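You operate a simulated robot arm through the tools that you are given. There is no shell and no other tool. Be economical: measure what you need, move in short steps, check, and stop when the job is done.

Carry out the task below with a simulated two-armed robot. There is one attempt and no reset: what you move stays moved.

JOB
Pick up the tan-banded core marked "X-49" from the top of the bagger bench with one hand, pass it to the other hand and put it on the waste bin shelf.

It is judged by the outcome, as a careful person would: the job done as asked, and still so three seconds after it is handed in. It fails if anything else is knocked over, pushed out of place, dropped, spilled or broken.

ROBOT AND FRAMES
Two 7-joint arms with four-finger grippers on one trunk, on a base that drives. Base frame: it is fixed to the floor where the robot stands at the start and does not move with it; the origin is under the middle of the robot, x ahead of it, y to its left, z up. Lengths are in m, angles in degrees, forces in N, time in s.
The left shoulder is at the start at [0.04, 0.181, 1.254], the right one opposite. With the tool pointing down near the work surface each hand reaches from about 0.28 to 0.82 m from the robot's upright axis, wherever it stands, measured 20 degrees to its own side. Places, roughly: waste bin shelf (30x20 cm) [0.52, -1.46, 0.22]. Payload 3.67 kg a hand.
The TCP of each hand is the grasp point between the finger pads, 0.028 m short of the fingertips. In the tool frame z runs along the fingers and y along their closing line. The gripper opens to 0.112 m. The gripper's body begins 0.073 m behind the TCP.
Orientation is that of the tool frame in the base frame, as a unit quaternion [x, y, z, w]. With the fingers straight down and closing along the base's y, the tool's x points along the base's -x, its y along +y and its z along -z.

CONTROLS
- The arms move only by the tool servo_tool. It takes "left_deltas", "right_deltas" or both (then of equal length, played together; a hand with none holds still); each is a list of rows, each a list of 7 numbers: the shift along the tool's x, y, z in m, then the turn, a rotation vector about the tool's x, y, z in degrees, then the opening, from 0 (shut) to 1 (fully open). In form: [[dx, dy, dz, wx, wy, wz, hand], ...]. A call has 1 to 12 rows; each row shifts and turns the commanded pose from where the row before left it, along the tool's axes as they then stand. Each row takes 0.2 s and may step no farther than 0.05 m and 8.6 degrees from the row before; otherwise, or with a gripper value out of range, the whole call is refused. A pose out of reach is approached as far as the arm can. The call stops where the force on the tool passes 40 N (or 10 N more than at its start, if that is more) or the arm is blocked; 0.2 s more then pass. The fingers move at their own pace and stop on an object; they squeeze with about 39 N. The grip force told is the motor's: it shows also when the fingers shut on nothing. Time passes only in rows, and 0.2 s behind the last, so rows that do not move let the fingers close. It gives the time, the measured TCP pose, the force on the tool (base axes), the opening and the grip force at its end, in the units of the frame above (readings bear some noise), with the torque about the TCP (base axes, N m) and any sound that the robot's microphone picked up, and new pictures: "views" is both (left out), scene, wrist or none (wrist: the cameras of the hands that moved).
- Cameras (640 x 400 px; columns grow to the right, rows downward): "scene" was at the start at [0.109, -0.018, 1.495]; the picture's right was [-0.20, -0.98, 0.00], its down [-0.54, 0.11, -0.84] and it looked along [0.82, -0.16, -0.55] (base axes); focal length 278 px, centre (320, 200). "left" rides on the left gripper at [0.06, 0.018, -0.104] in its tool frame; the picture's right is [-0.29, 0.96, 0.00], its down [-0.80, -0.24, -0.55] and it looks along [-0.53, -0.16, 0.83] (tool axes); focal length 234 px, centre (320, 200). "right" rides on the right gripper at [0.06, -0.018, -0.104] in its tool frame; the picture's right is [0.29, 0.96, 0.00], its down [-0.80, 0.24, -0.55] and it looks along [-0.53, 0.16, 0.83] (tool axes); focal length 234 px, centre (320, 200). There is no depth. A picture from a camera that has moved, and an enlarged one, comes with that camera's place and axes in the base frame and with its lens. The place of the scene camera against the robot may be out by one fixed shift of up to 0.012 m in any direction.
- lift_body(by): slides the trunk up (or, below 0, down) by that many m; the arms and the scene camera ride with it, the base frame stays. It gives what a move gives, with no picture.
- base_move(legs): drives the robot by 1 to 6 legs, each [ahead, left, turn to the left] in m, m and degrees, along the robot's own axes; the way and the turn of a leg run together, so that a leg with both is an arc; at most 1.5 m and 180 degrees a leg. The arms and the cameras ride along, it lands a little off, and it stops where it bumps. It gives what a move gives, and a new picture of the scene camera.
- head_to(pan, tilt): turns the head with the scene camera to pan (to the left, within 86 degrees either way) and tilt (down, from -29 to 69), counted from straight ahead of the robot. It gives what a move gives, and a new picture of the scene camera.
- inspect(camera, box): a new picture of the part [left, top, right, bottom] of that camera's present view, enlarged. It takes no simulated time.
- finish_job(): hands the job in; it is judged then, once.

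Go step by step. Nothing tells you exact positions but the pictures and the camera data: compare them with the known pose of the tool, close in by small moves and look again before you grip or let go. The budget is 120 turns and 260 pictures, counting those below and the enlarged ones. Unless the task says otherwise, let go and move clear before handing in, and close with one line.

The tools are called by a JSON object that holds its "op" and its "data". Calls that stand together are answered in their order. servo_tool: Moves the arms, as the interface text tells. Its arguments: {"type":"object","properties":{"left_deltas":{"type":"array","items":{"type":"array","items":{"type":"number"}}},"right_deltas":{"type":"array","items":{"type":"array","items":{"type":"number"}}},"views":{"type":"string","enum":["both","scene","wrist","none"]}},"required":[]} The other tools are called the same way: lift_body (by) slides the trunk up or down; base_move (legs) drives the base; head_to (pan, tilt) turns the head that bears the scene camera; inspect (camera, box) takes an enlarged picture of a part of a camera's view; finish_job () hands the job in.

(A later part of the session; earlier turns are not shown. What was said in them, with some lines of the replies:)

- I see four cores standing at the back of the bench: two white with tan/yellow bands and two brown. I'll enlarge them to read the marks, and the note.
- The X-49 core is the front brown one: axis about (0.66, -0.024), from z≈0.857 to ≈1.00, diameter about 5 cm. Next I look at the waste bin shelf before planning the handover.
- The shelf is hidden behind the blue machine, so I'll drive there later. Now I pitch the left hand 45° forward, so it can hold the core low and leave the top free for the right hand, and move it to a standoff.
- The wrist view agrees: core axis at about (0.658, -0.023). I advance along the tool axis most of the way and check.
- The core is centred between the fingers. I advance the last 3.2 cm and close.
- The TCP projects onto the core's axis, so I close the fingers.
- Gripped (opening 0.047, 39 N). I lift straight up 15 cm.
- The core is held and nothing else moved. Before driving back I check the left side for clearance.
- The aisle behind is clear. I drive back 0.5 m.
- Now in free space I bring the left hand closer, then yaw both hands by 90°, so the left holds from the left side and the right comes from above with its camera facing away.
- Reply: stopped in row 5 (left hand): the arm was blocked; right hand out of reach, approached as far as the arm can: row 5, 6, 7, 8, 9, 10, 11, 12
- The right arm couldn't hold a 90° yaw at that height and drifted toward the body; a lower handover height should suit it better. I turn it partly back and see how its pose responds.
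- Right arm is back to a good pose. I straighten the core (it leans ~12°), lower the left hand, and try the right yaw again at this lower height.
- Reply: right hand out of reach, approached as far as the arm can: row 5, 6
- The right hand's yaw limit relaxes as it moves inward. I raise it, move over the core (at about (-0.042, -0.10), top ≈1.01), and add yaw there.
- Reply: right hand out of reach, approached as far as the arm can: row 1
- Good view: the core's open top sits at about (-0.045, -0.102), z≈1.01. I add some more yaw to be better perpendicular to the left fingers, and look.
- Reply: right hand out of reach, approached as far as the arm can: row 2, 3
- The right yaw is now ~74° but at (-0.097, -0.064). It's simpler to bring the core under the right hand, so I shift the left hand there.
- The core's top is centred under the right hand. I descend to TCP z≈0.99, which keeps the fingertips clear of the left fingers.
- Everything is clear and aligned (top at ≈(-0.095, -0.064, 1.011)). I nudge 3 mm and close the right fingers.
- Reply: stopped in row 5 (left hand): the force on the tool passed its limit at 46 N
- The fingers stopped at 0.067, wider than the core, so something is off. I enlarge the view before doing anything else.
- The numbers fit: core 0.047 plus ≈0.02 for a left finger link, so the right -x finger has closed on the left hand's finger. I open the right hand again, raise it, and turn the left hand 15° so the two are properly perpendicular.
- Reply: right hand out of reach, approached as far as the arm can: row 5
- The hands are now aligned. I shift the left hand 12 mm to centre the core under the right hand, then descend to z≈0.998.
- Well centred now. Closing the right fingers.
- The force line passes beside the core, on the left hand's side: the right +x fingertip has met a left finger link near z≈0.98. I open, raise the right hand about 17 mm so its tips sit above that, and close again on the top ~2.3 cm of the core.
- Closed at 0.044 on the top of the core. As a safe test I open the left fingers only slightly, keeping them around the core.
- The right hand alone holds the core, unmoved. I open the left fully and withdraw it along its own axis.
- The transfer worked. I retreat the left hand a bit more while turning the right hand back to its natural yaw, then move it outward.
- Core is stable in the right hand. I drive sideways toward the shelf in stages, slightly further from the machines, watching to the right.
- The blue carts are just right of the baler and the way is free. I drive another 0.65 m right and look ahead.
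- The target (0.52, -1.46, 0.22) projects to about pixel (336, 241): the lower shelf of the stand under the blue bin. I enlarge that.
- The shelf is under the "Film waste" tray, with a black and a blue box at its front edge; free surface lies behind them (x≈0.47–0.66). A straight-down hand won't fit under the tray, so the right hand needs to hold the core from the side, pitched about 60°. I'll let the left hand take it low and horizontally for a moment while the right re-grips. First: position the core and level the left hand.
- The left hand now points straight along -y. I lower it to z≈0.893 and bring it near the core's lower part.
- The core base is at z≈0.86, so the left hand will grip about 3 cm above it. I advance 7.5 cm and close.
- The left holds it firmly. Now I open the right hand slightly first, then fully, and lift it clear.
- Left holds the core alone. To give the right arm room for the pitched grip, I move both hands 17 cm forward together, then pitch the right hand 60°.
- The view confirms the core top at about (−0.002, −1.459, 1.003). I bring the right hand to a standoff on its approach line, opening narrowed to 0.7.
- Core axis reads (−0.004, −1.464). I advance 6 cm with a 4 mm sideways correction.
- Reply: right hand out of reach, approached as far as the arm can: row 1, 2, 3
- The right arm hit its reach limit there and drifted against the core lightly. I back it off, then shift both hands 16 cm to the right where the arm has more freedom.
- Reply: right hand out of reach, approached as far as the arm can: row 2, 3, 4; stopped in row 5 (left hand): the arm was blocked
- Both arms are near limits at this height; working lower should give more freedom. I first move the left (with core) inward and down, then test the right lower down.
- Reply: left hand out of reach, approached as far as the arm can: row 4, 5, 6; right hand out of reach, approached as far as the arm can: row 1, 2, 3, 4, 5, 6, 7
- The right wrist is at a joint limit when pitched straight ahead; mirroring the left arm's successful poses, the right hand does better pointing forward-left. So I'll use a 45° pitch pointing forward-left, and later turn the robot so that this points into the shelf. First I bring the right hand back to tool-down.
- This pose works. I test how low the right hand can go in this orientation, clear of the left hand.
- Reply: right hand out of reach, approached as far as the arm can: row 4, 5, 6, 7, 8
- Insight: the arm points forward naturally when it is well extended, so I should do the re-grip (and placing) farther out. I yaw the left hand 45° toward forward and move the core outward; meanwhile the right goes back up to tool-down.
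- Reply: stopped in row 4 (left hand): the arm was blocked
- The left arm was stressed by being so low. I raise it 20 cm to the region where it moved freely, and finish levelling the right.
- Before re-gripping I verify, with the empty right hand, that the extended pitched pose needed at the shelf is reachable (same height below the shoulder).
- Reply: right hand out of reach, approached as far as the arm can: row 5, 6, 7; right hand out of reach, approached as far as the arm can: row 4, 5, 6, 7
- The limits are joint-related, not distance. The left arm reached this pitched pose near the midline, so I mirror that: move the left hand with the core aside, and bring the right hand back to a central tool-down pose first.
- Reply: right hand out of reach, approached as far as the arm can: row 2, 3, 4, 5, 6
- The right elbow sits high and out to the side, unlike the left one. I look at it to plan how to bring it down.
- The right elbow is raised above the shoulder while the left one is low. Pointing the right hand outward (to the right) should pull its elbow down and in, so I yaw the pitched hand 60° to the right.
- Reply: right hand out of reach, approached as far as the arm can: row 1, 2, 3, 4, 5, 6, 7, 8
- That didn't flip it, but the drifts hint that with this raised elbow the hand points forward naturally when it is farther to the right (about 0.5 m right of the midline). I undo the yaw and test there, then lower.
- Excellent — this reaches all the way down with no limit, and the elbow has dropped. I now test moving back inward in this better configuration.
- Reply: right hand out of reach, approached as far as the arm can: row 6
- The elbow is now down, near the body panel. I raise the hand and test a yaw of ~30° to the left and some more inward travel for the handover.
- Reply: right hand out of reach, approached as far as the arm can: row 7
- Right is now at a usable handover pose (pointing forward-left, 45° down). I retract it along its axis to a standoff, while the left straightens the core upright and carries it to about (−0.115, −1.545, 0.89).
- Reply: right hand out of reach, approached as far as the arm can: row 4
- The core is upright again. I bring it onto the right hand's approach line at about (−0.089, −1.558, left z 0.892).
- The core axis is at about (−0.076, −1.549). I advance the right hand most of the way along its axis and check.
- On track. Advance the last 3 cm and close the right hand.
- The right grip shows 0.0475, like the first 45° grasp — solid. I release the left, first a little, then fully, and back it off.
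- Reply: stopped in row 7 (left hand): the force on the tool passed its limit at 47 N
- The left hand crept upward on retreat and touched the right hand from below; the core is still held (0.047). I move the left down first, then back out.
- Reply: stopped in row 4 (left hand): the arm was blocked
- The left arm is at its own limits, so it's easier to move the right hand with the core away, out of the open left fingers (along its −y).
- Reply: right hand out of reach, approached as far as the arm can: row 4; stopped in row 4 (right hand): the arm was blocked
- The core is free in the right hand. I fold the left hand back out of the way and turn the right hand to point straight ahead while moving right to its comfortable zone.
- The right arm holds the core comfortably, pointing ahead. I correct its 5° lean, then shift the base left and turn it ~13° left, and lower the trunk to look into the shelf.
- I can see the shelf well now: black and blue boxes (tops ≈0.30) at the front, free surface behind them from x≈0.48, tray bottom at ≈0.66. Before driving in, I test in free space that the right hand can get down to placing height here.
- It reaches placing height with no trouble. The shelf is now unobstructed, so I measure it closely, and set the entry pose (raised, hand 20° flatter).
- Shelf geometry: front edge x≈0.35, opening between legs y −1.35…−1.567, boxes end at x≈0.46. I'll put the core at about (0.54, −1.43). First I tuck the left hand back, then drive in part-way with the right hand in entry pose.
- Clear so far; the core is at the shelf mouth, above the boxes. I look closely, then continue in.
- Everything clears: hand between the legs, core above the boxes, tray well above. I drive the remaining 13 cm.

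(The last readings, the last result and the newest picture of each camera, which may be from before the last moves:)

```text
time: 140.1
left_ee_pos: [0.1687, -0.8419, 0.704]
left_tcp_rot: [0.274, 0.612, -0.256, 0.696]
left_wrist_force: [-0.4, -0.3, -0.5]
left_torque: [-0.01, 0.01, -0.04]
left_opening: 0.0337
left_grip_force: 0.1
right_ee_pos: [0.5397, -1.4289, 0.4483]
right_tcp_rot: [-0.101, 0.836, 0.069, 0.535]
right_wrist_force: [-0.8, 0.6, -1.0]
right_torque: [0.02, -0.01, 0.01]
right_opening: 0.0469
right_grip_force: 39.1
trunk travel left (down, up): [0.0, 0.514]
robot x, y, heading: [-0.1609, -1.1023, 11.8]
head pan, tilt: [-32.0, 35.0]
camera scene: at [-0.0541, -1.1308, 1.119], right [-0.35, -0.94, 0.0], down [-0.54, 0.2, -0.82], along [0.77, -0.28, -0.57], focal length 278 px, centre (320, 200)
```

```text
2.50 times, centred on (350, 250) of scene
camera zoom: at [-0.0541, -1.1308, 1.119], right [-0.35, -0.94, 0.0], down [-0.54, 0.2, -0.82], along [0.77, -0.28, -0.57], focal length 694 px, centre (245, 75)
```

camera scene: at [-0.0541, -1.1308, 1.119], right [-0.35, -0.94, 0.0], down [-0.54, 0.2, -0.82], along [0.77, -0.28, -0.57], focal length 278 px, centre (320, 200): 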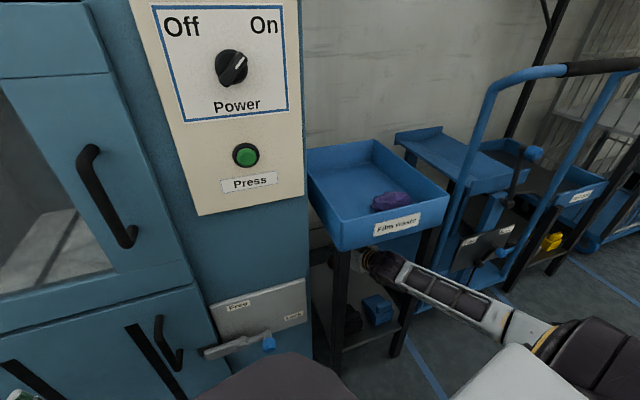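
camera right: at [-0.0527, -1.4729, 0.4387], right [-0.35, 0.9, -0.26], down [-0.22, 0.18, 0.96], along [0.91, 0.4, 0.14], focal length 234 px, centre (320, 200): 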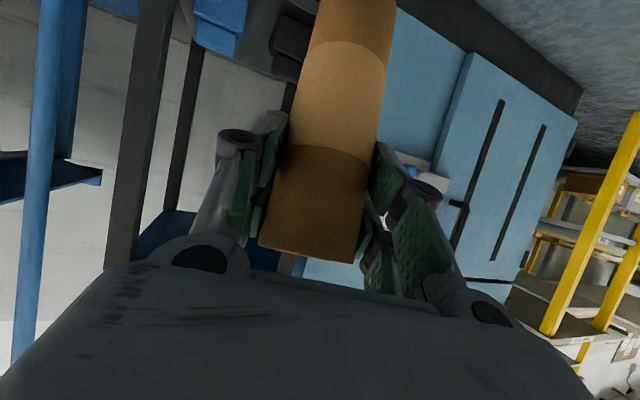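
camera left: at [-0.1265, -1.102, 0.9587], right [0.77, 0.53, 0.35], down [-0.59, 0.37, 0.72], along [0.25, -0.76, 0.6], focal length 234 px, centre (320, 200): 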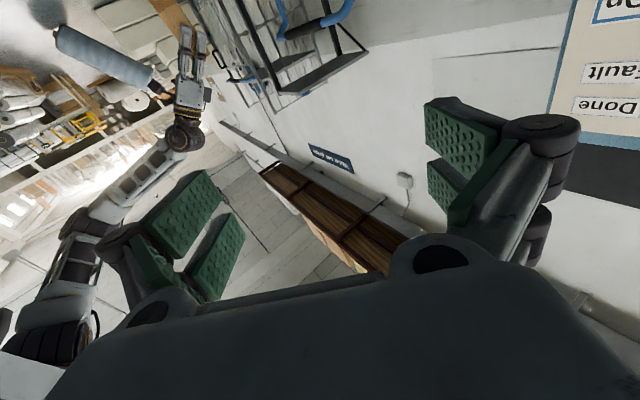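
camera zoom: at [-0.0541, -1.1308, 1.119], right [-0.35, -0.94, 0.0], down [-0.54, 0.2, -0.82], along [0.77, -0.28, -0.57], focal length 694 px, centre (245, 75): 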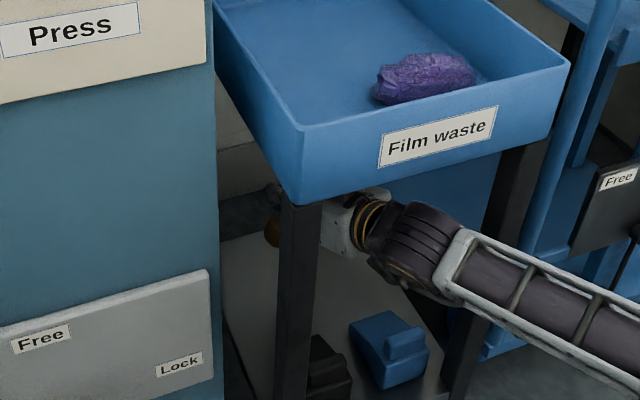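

In position above the free area. I lower 9 cm with the hand flat, then rotate the core upright while staying below the tray.

{"op": "servo_tool", "data": {"right_deltas": [[0.02, 0, 0.0092, 0, 0, 0, 0], [0.03, 0, 0.0138, 0, 0, 0, 0], [0.03, 0, 0.0138, 0, 0, 0, 0], [0, 0, 0, 0, 5, 0, 0], [0, 0, 0, 0, 5, 0, 0], [0, 0, 0, 0, 5, 0, 0], [0, 0, 0, 0, 5, 0, 0], [0, 0, 0, 0, 0, 0, 0]]}}

```text
time: 141.9
left_ee_pos: [0.1687, -0.8408, 0.7035]
left_tcp_rot: [0.275, 0.612, -0.257, 0.696]
left_wrist_force: [0.3, 0.3, 0.0]
left_torque: [0.02, 0.01, 0.01]
left_opening: 0.0334
left_grip_force: 0.0
right_ee_pos: [0.5396, -1.4269, 0.3594]
right_tcp_rot: [-0.111, 0.916, 0.05, 0.383]
right_wrist_force: [0.5, -0.4, -1.3]
right_torque: [0.01, 0.0, 0.03]
right_opening: 0.0469
right_grip_force: 38.9
trunk travel left (down, up): [0.0, 0.514]
robot x, y, heading: [-0.1588, -1.1037, 12.0]
head pan, tilt: [-32.0, 35.0]
camera scene: at [-0.0548, -1.1307, 1.119], right [-0.35, -0.94, 0.0], down [-0.54, 0.2, -0.82], along [0.77, -0.28, -0.57], focal length 278 px, centre (320, 200)
camera right: at [0.4305, -1.4756, 0.392], right [-0.43, 0.88, -0.2], down [0.1, 0.27, 0.96], along [0.9, 0.39, -0.21], focal length 234 px, centre (320, 200)
```

scene: 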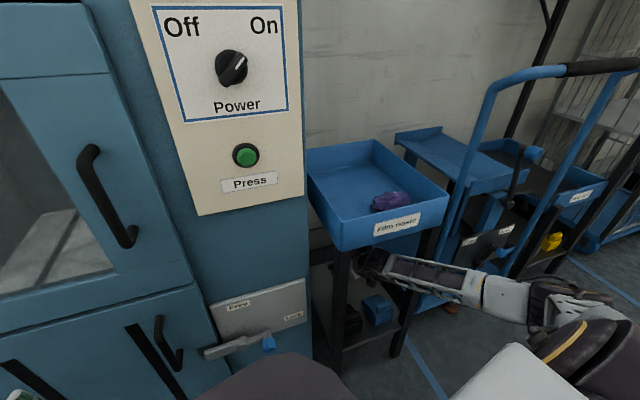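
right: 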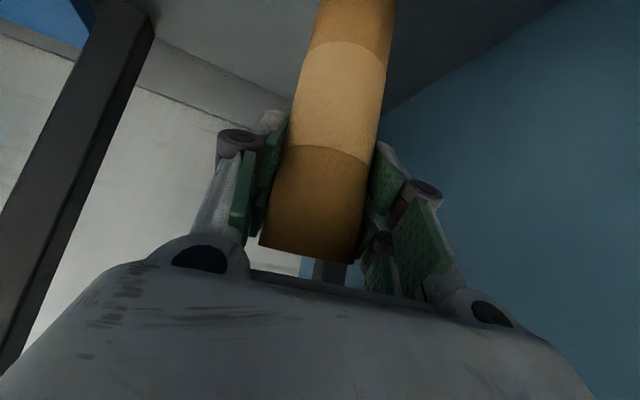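

The core is upright inside the shelf, about 2–3 cm above the surface. I lower slowly, watching the force.

{"op": "servo_tool", "data": {"right_deltas": [[0.0036, 0, 0.0035, 0, 0, 0, 0], [0.0036, 0, 0.0035, 0, 0, 0, 0], [0.0036, 0, 0.0035, 0, 0, 0, 0], [0.0036, 0, 0.0035, 0, 0, 0, 0], [0, 0, 0, 0, 0, 0, 0]], "views": "none"}}

```text
time: 143.1
left_ee_pos: [0.1676, -0.8409, 0.7045]
left_tcp_rot: [0.275, 0.612, -0.256, 0.696]
left_wrist_force: [1.0, -0.3, -0.6]
left_torque: [-0.02, 0.02, 0.0]
left_opening: 0.0334
left_grip_force: 0.0
right_ee_pos: [0.5385, -1.4282, 0.342]
right_tcp_rot: [-0.112, 0.915, 0.051, 0.383]
right_wrist_force: [0.5, 0.5, -0.3]
right_torque: [0.02, 0.0, 0.03]
right_opening: 0.0472
right_grip_force: 39.1
trunk travel left (down, up): [0.0, 0.514]
robot x, y, heading: [-0.1568, -1.1029, 11.6]
head pan, tilt: [-32.0, 35.0]
```

{"op": "servo_tool", "data": {"right_deltas": [[0.0022, 0, 0.0021, 0, 0, 0, 0], [0.0022, 0, 0.0021, 0, 0, 0, 0], [0.0022, 0, 0.0021, 0, 0, 0, 0], [0, 0, 0, 0, 0, 0, 0]], "views": "wrist"}}

```text
time: 144.1
left_ee_pos: [0.1667, -0.84, 0.7038]
left_tcp_rot: [0.275, 0.611, -0.256, 0.697]
left_wrist_force: [-0.5, 0.2, 0.1]
left_torque: [0.02, -0.04, 0.03]
left_opening: 0.0335
left_grip_force: 0.0
right_ee_pos: [0.5403, -1.4284, 0.3359]
right_tcp_rot: [-0.112, 0.914, 0.05, 0.386]
right_wrist_force: [-4.0, -0.6, 25.6]
right_torque: [-0.22, 0.63, -0.03]
right_opening: 0.0467
right_grip_force: 39.0
trunk travel left (down, up): [0.0, 0.514]
robot x, y, heading: [-0.1591, -1.1058, 11.7]
head pan, tilt: [-32.0, 35.0]
camera right: at [0.4313, -1.4753, 0.3666], right [-0.43, 0.88, -0.2], down [0.1, 0.27, 0.96], along [0.9, 0.39, -0.2], focal length 234 px, centre (320, 200)
```

right: 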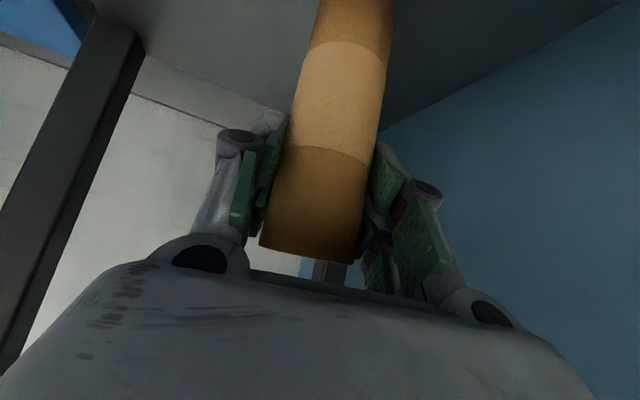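

The core is resting on the shelf (25 N). I relax 2–3 mm and open the fingers.

{"op": "servo_tool", "data": {"right_deltas": [[-0.0016, 0, -0.0015, 0, 0, 0, 0], [0, 0, 0, 0, 0, 0, 0], [0, 0, 0, 0, 0, 0, 0.46], [0, 0, 0, 0, 0, 0, 0.55], [0, 0, 0, 0, 0, 0, 0.7], [0, 0, 0, 0, 0, 0, 0.85], [0, 0, 0, 0, 0, 0, 0.85]], "views": "wrist"}}

```text
time: 145.7
left_ee_pos: [0.1688, -0.8413, 0.7039]
left_tcp_rot: [0.275, 0.611, -0.256, 0.696]
left_wrist_force: [0.2, 0.2, -0.2]
left_torque: [-0.02, 0.01, -0.01]
left_opening: 0.034
left_grip_force: 0.0
right_ee_pos: [0.5389, -1.4277, 0.3333]
right_tcp_rot: [-0.112, 0.916, 0.051, 0.382]
right_wrist_force: [-0.5, 0.4, 0.3]
right_torque: [0.02, 0.02, 0.02]
right_opening: 0.0953
right_grip_force: 0.1
trunk travel left (down, up): [0.0, 0.514]
robot x, y, heading: [-0.1562, -1.1041, 11.7]
head pan, tilt: [-32.0, 35.0]
camera right: at [0.4298, -1.4751, 0.3649], right [-0.43, 0.88, -0.2], down [0.1, 0.27, 0.96], along [0.9, 0.39, -0.21], focal length 234 px, centre (320, 200)
```

right: 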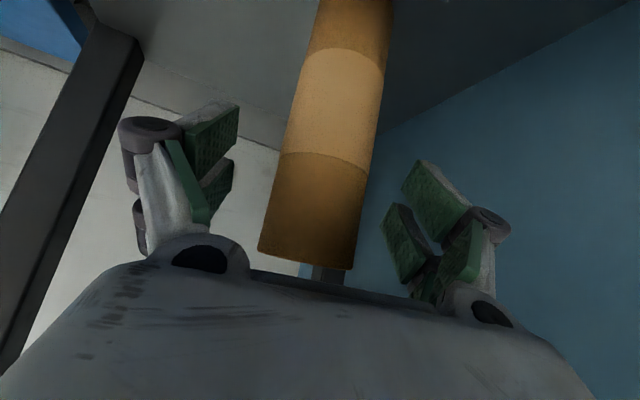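

The core stands on its own. I withdraw the hand back and slightly up, staying above the boxes and below the tray.

{"op": "servo_tool", "data": {"right_deltas": [[0.0124, 0, -0.03, 0, 0, 0, 0.85], [0.0124, 0, -0.03, 0, 0, 0, 0.85], [0.0124, 0, -0.03, 0, 0, 0, 0.85], [0.0124, 0, -0.03, 0, 0, 0, 0.85], [0, 0, 0, 0, 0, 0, 0.85]]}}

```text
time: 146.9
left_ee_pos: [0.1685, -0.841, 0.7032]
left_tcp_rot: [0.274, 0.612, -0.256, 0.696]
left_wrist_force: [0.4, 0.4, -0.2]
left_torque: [-0.05, -0.01, 0.02]
left_opening: 0.0336
left_grip_force: 0.2
right_ee_pos: [0.4239, -1.4561, 0.3827]
right_tcp_rot: [-0.112, 0.916, 0.05, 0.383]
right_wrist_force: [0.2, -0.8, -0.4]
right_torque: [0.0, 0.0, -0.01]
right_opening: 0.0951
right_grip_force: 0.1
trunk travel left (down, up): [0.0, 0.514]
robot x, y, heading: [-0.1556, -1.1026, 11.8]
head pan, tilt: [-32.0, 35.0]
camera scene: at [-0.0546, -1.1303, 1.119], right [-0.35, -0.94, 0.0], down [-0.54, 0.2, -0.82], along [0.77, -0.28, -0.57], focal length 278 px, centre (320, 200)
camera right: at [0.3143, -1.5043, 0.4143], right [-0.43, 0.88, -0.2], down [0.1, 0.27, 0.96], along [0.9, 0.39, -0.21], focal length 234 px, centre (320, 200)
```

scene: 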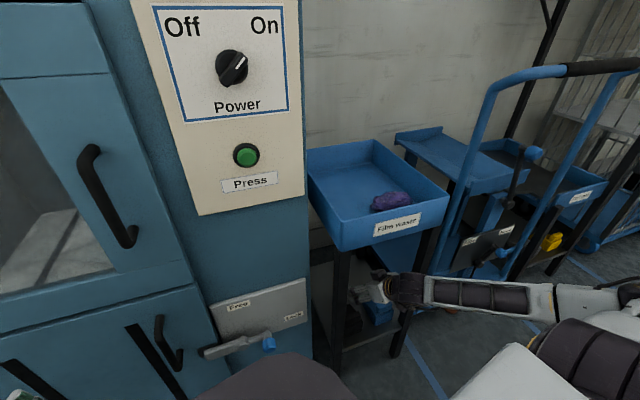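
right: 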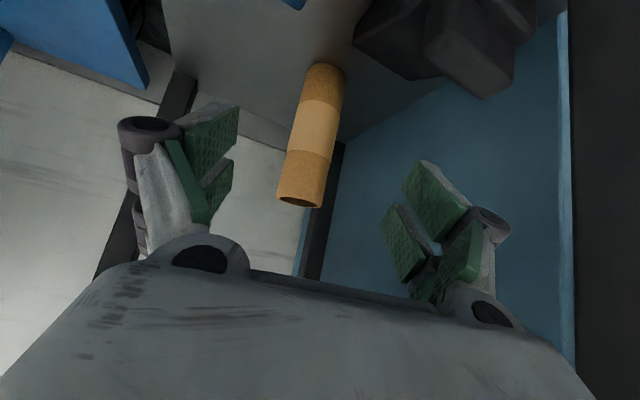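

The core stands upright behind the boxes. I drive back out and check the scene.

{"op": "base_move", "data": {"legs": [[-0.35, 0.072, 0]]}}

{"op": "inspect", "data": {"camera": "scene", "box": [270, 140, 400, 270]}}

{"op": "inspect", "data": {"camera": "right", "box": [160, 0, 480, 200]}}

```text
time: 149.2
left_ee_pos: [-0.1937, -0.8427, 0.7042]
left_tcp_rot: [0.275, 0.611, -0.256, 0.697]
left_wrist_force: [0.1, -0.5, -0.2]
left_torque: [0.04, 0.0, 0.03]
left_opening: 0.0339
left_grip_force: 0.0
right_ee_pos: [0.0617, -1.4587, 0.3822]
right_tcp_rot: [-0.113, 0.916, 0.051, 0.383]
right_wrist_force: [-0.3, 0.7, 0.1]
right_torque: [0.02, 0.02, 0.02]
right_opening: 0.095
right_grip_force: 0.1
trunk travel left (down, up): [0.0, 0.514]
robot x, y, heading: [-0.523, -1.1065, 11.9]
head pan, tilt: [-32.0, 35.0]
camera scene: at [-0.4171, -1.1333, 1.1191], right [-0.34, -0.94, 0.0], down [-0.54, 0.2, -0.82], along [0.77, -0.28, -0.57], focal length 278 px, centre (320, 200)
```

scene: 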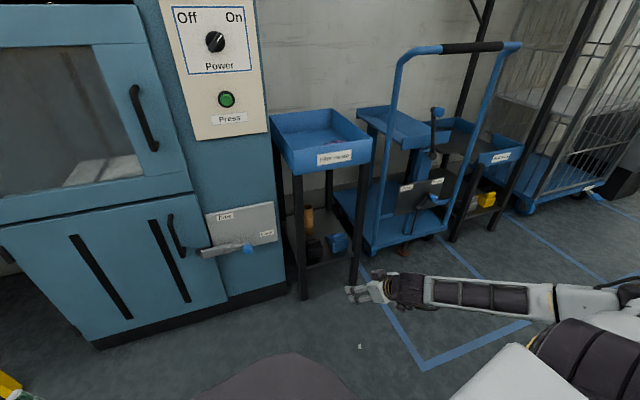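

```text
3.08 times, centred on (335, 205) of scene
camera zoom: at [-0.4171, -1.1333, 1.1191], right [-0.34, -0.94, 0.0], down [-0.54, 0.2, -0.82], along [0.77, -0.28, -0.57], focal length 854 px, centre (274, 185)
```

zoom: 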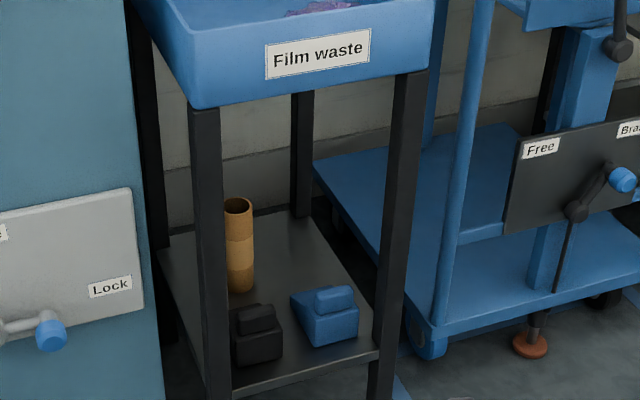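

```text
2.00 times, centred on (320, 100) of right
camera zoom: at [-0.0473, -1.5067, 0.4142], right [-0.43, 0.88, -0.2], down [0.1, 0.27, 0.96], along [0.9, 0.39, -0.21], focal length 468 px, centre (320, 400)
```

zoom: 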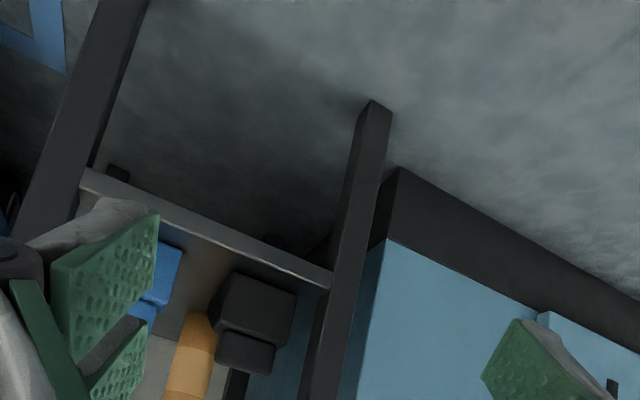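

The X-49 core stands upright on the waste bin shelf. The black and blue boxes are where they were, and both hands are clear, so I hand the job in.

{"op": "finish_job", "data": {}}

```text
The job is handed in.
```

The X-49 core was picked up with the left hand, passed to the right hand, and set upright on the waste bin shelf behind the two boxes. To fit under the tray, the core went back to the left hand briefly in mid-air so the right hand could re-grip it from the side. In my last views nothing else had been moved.
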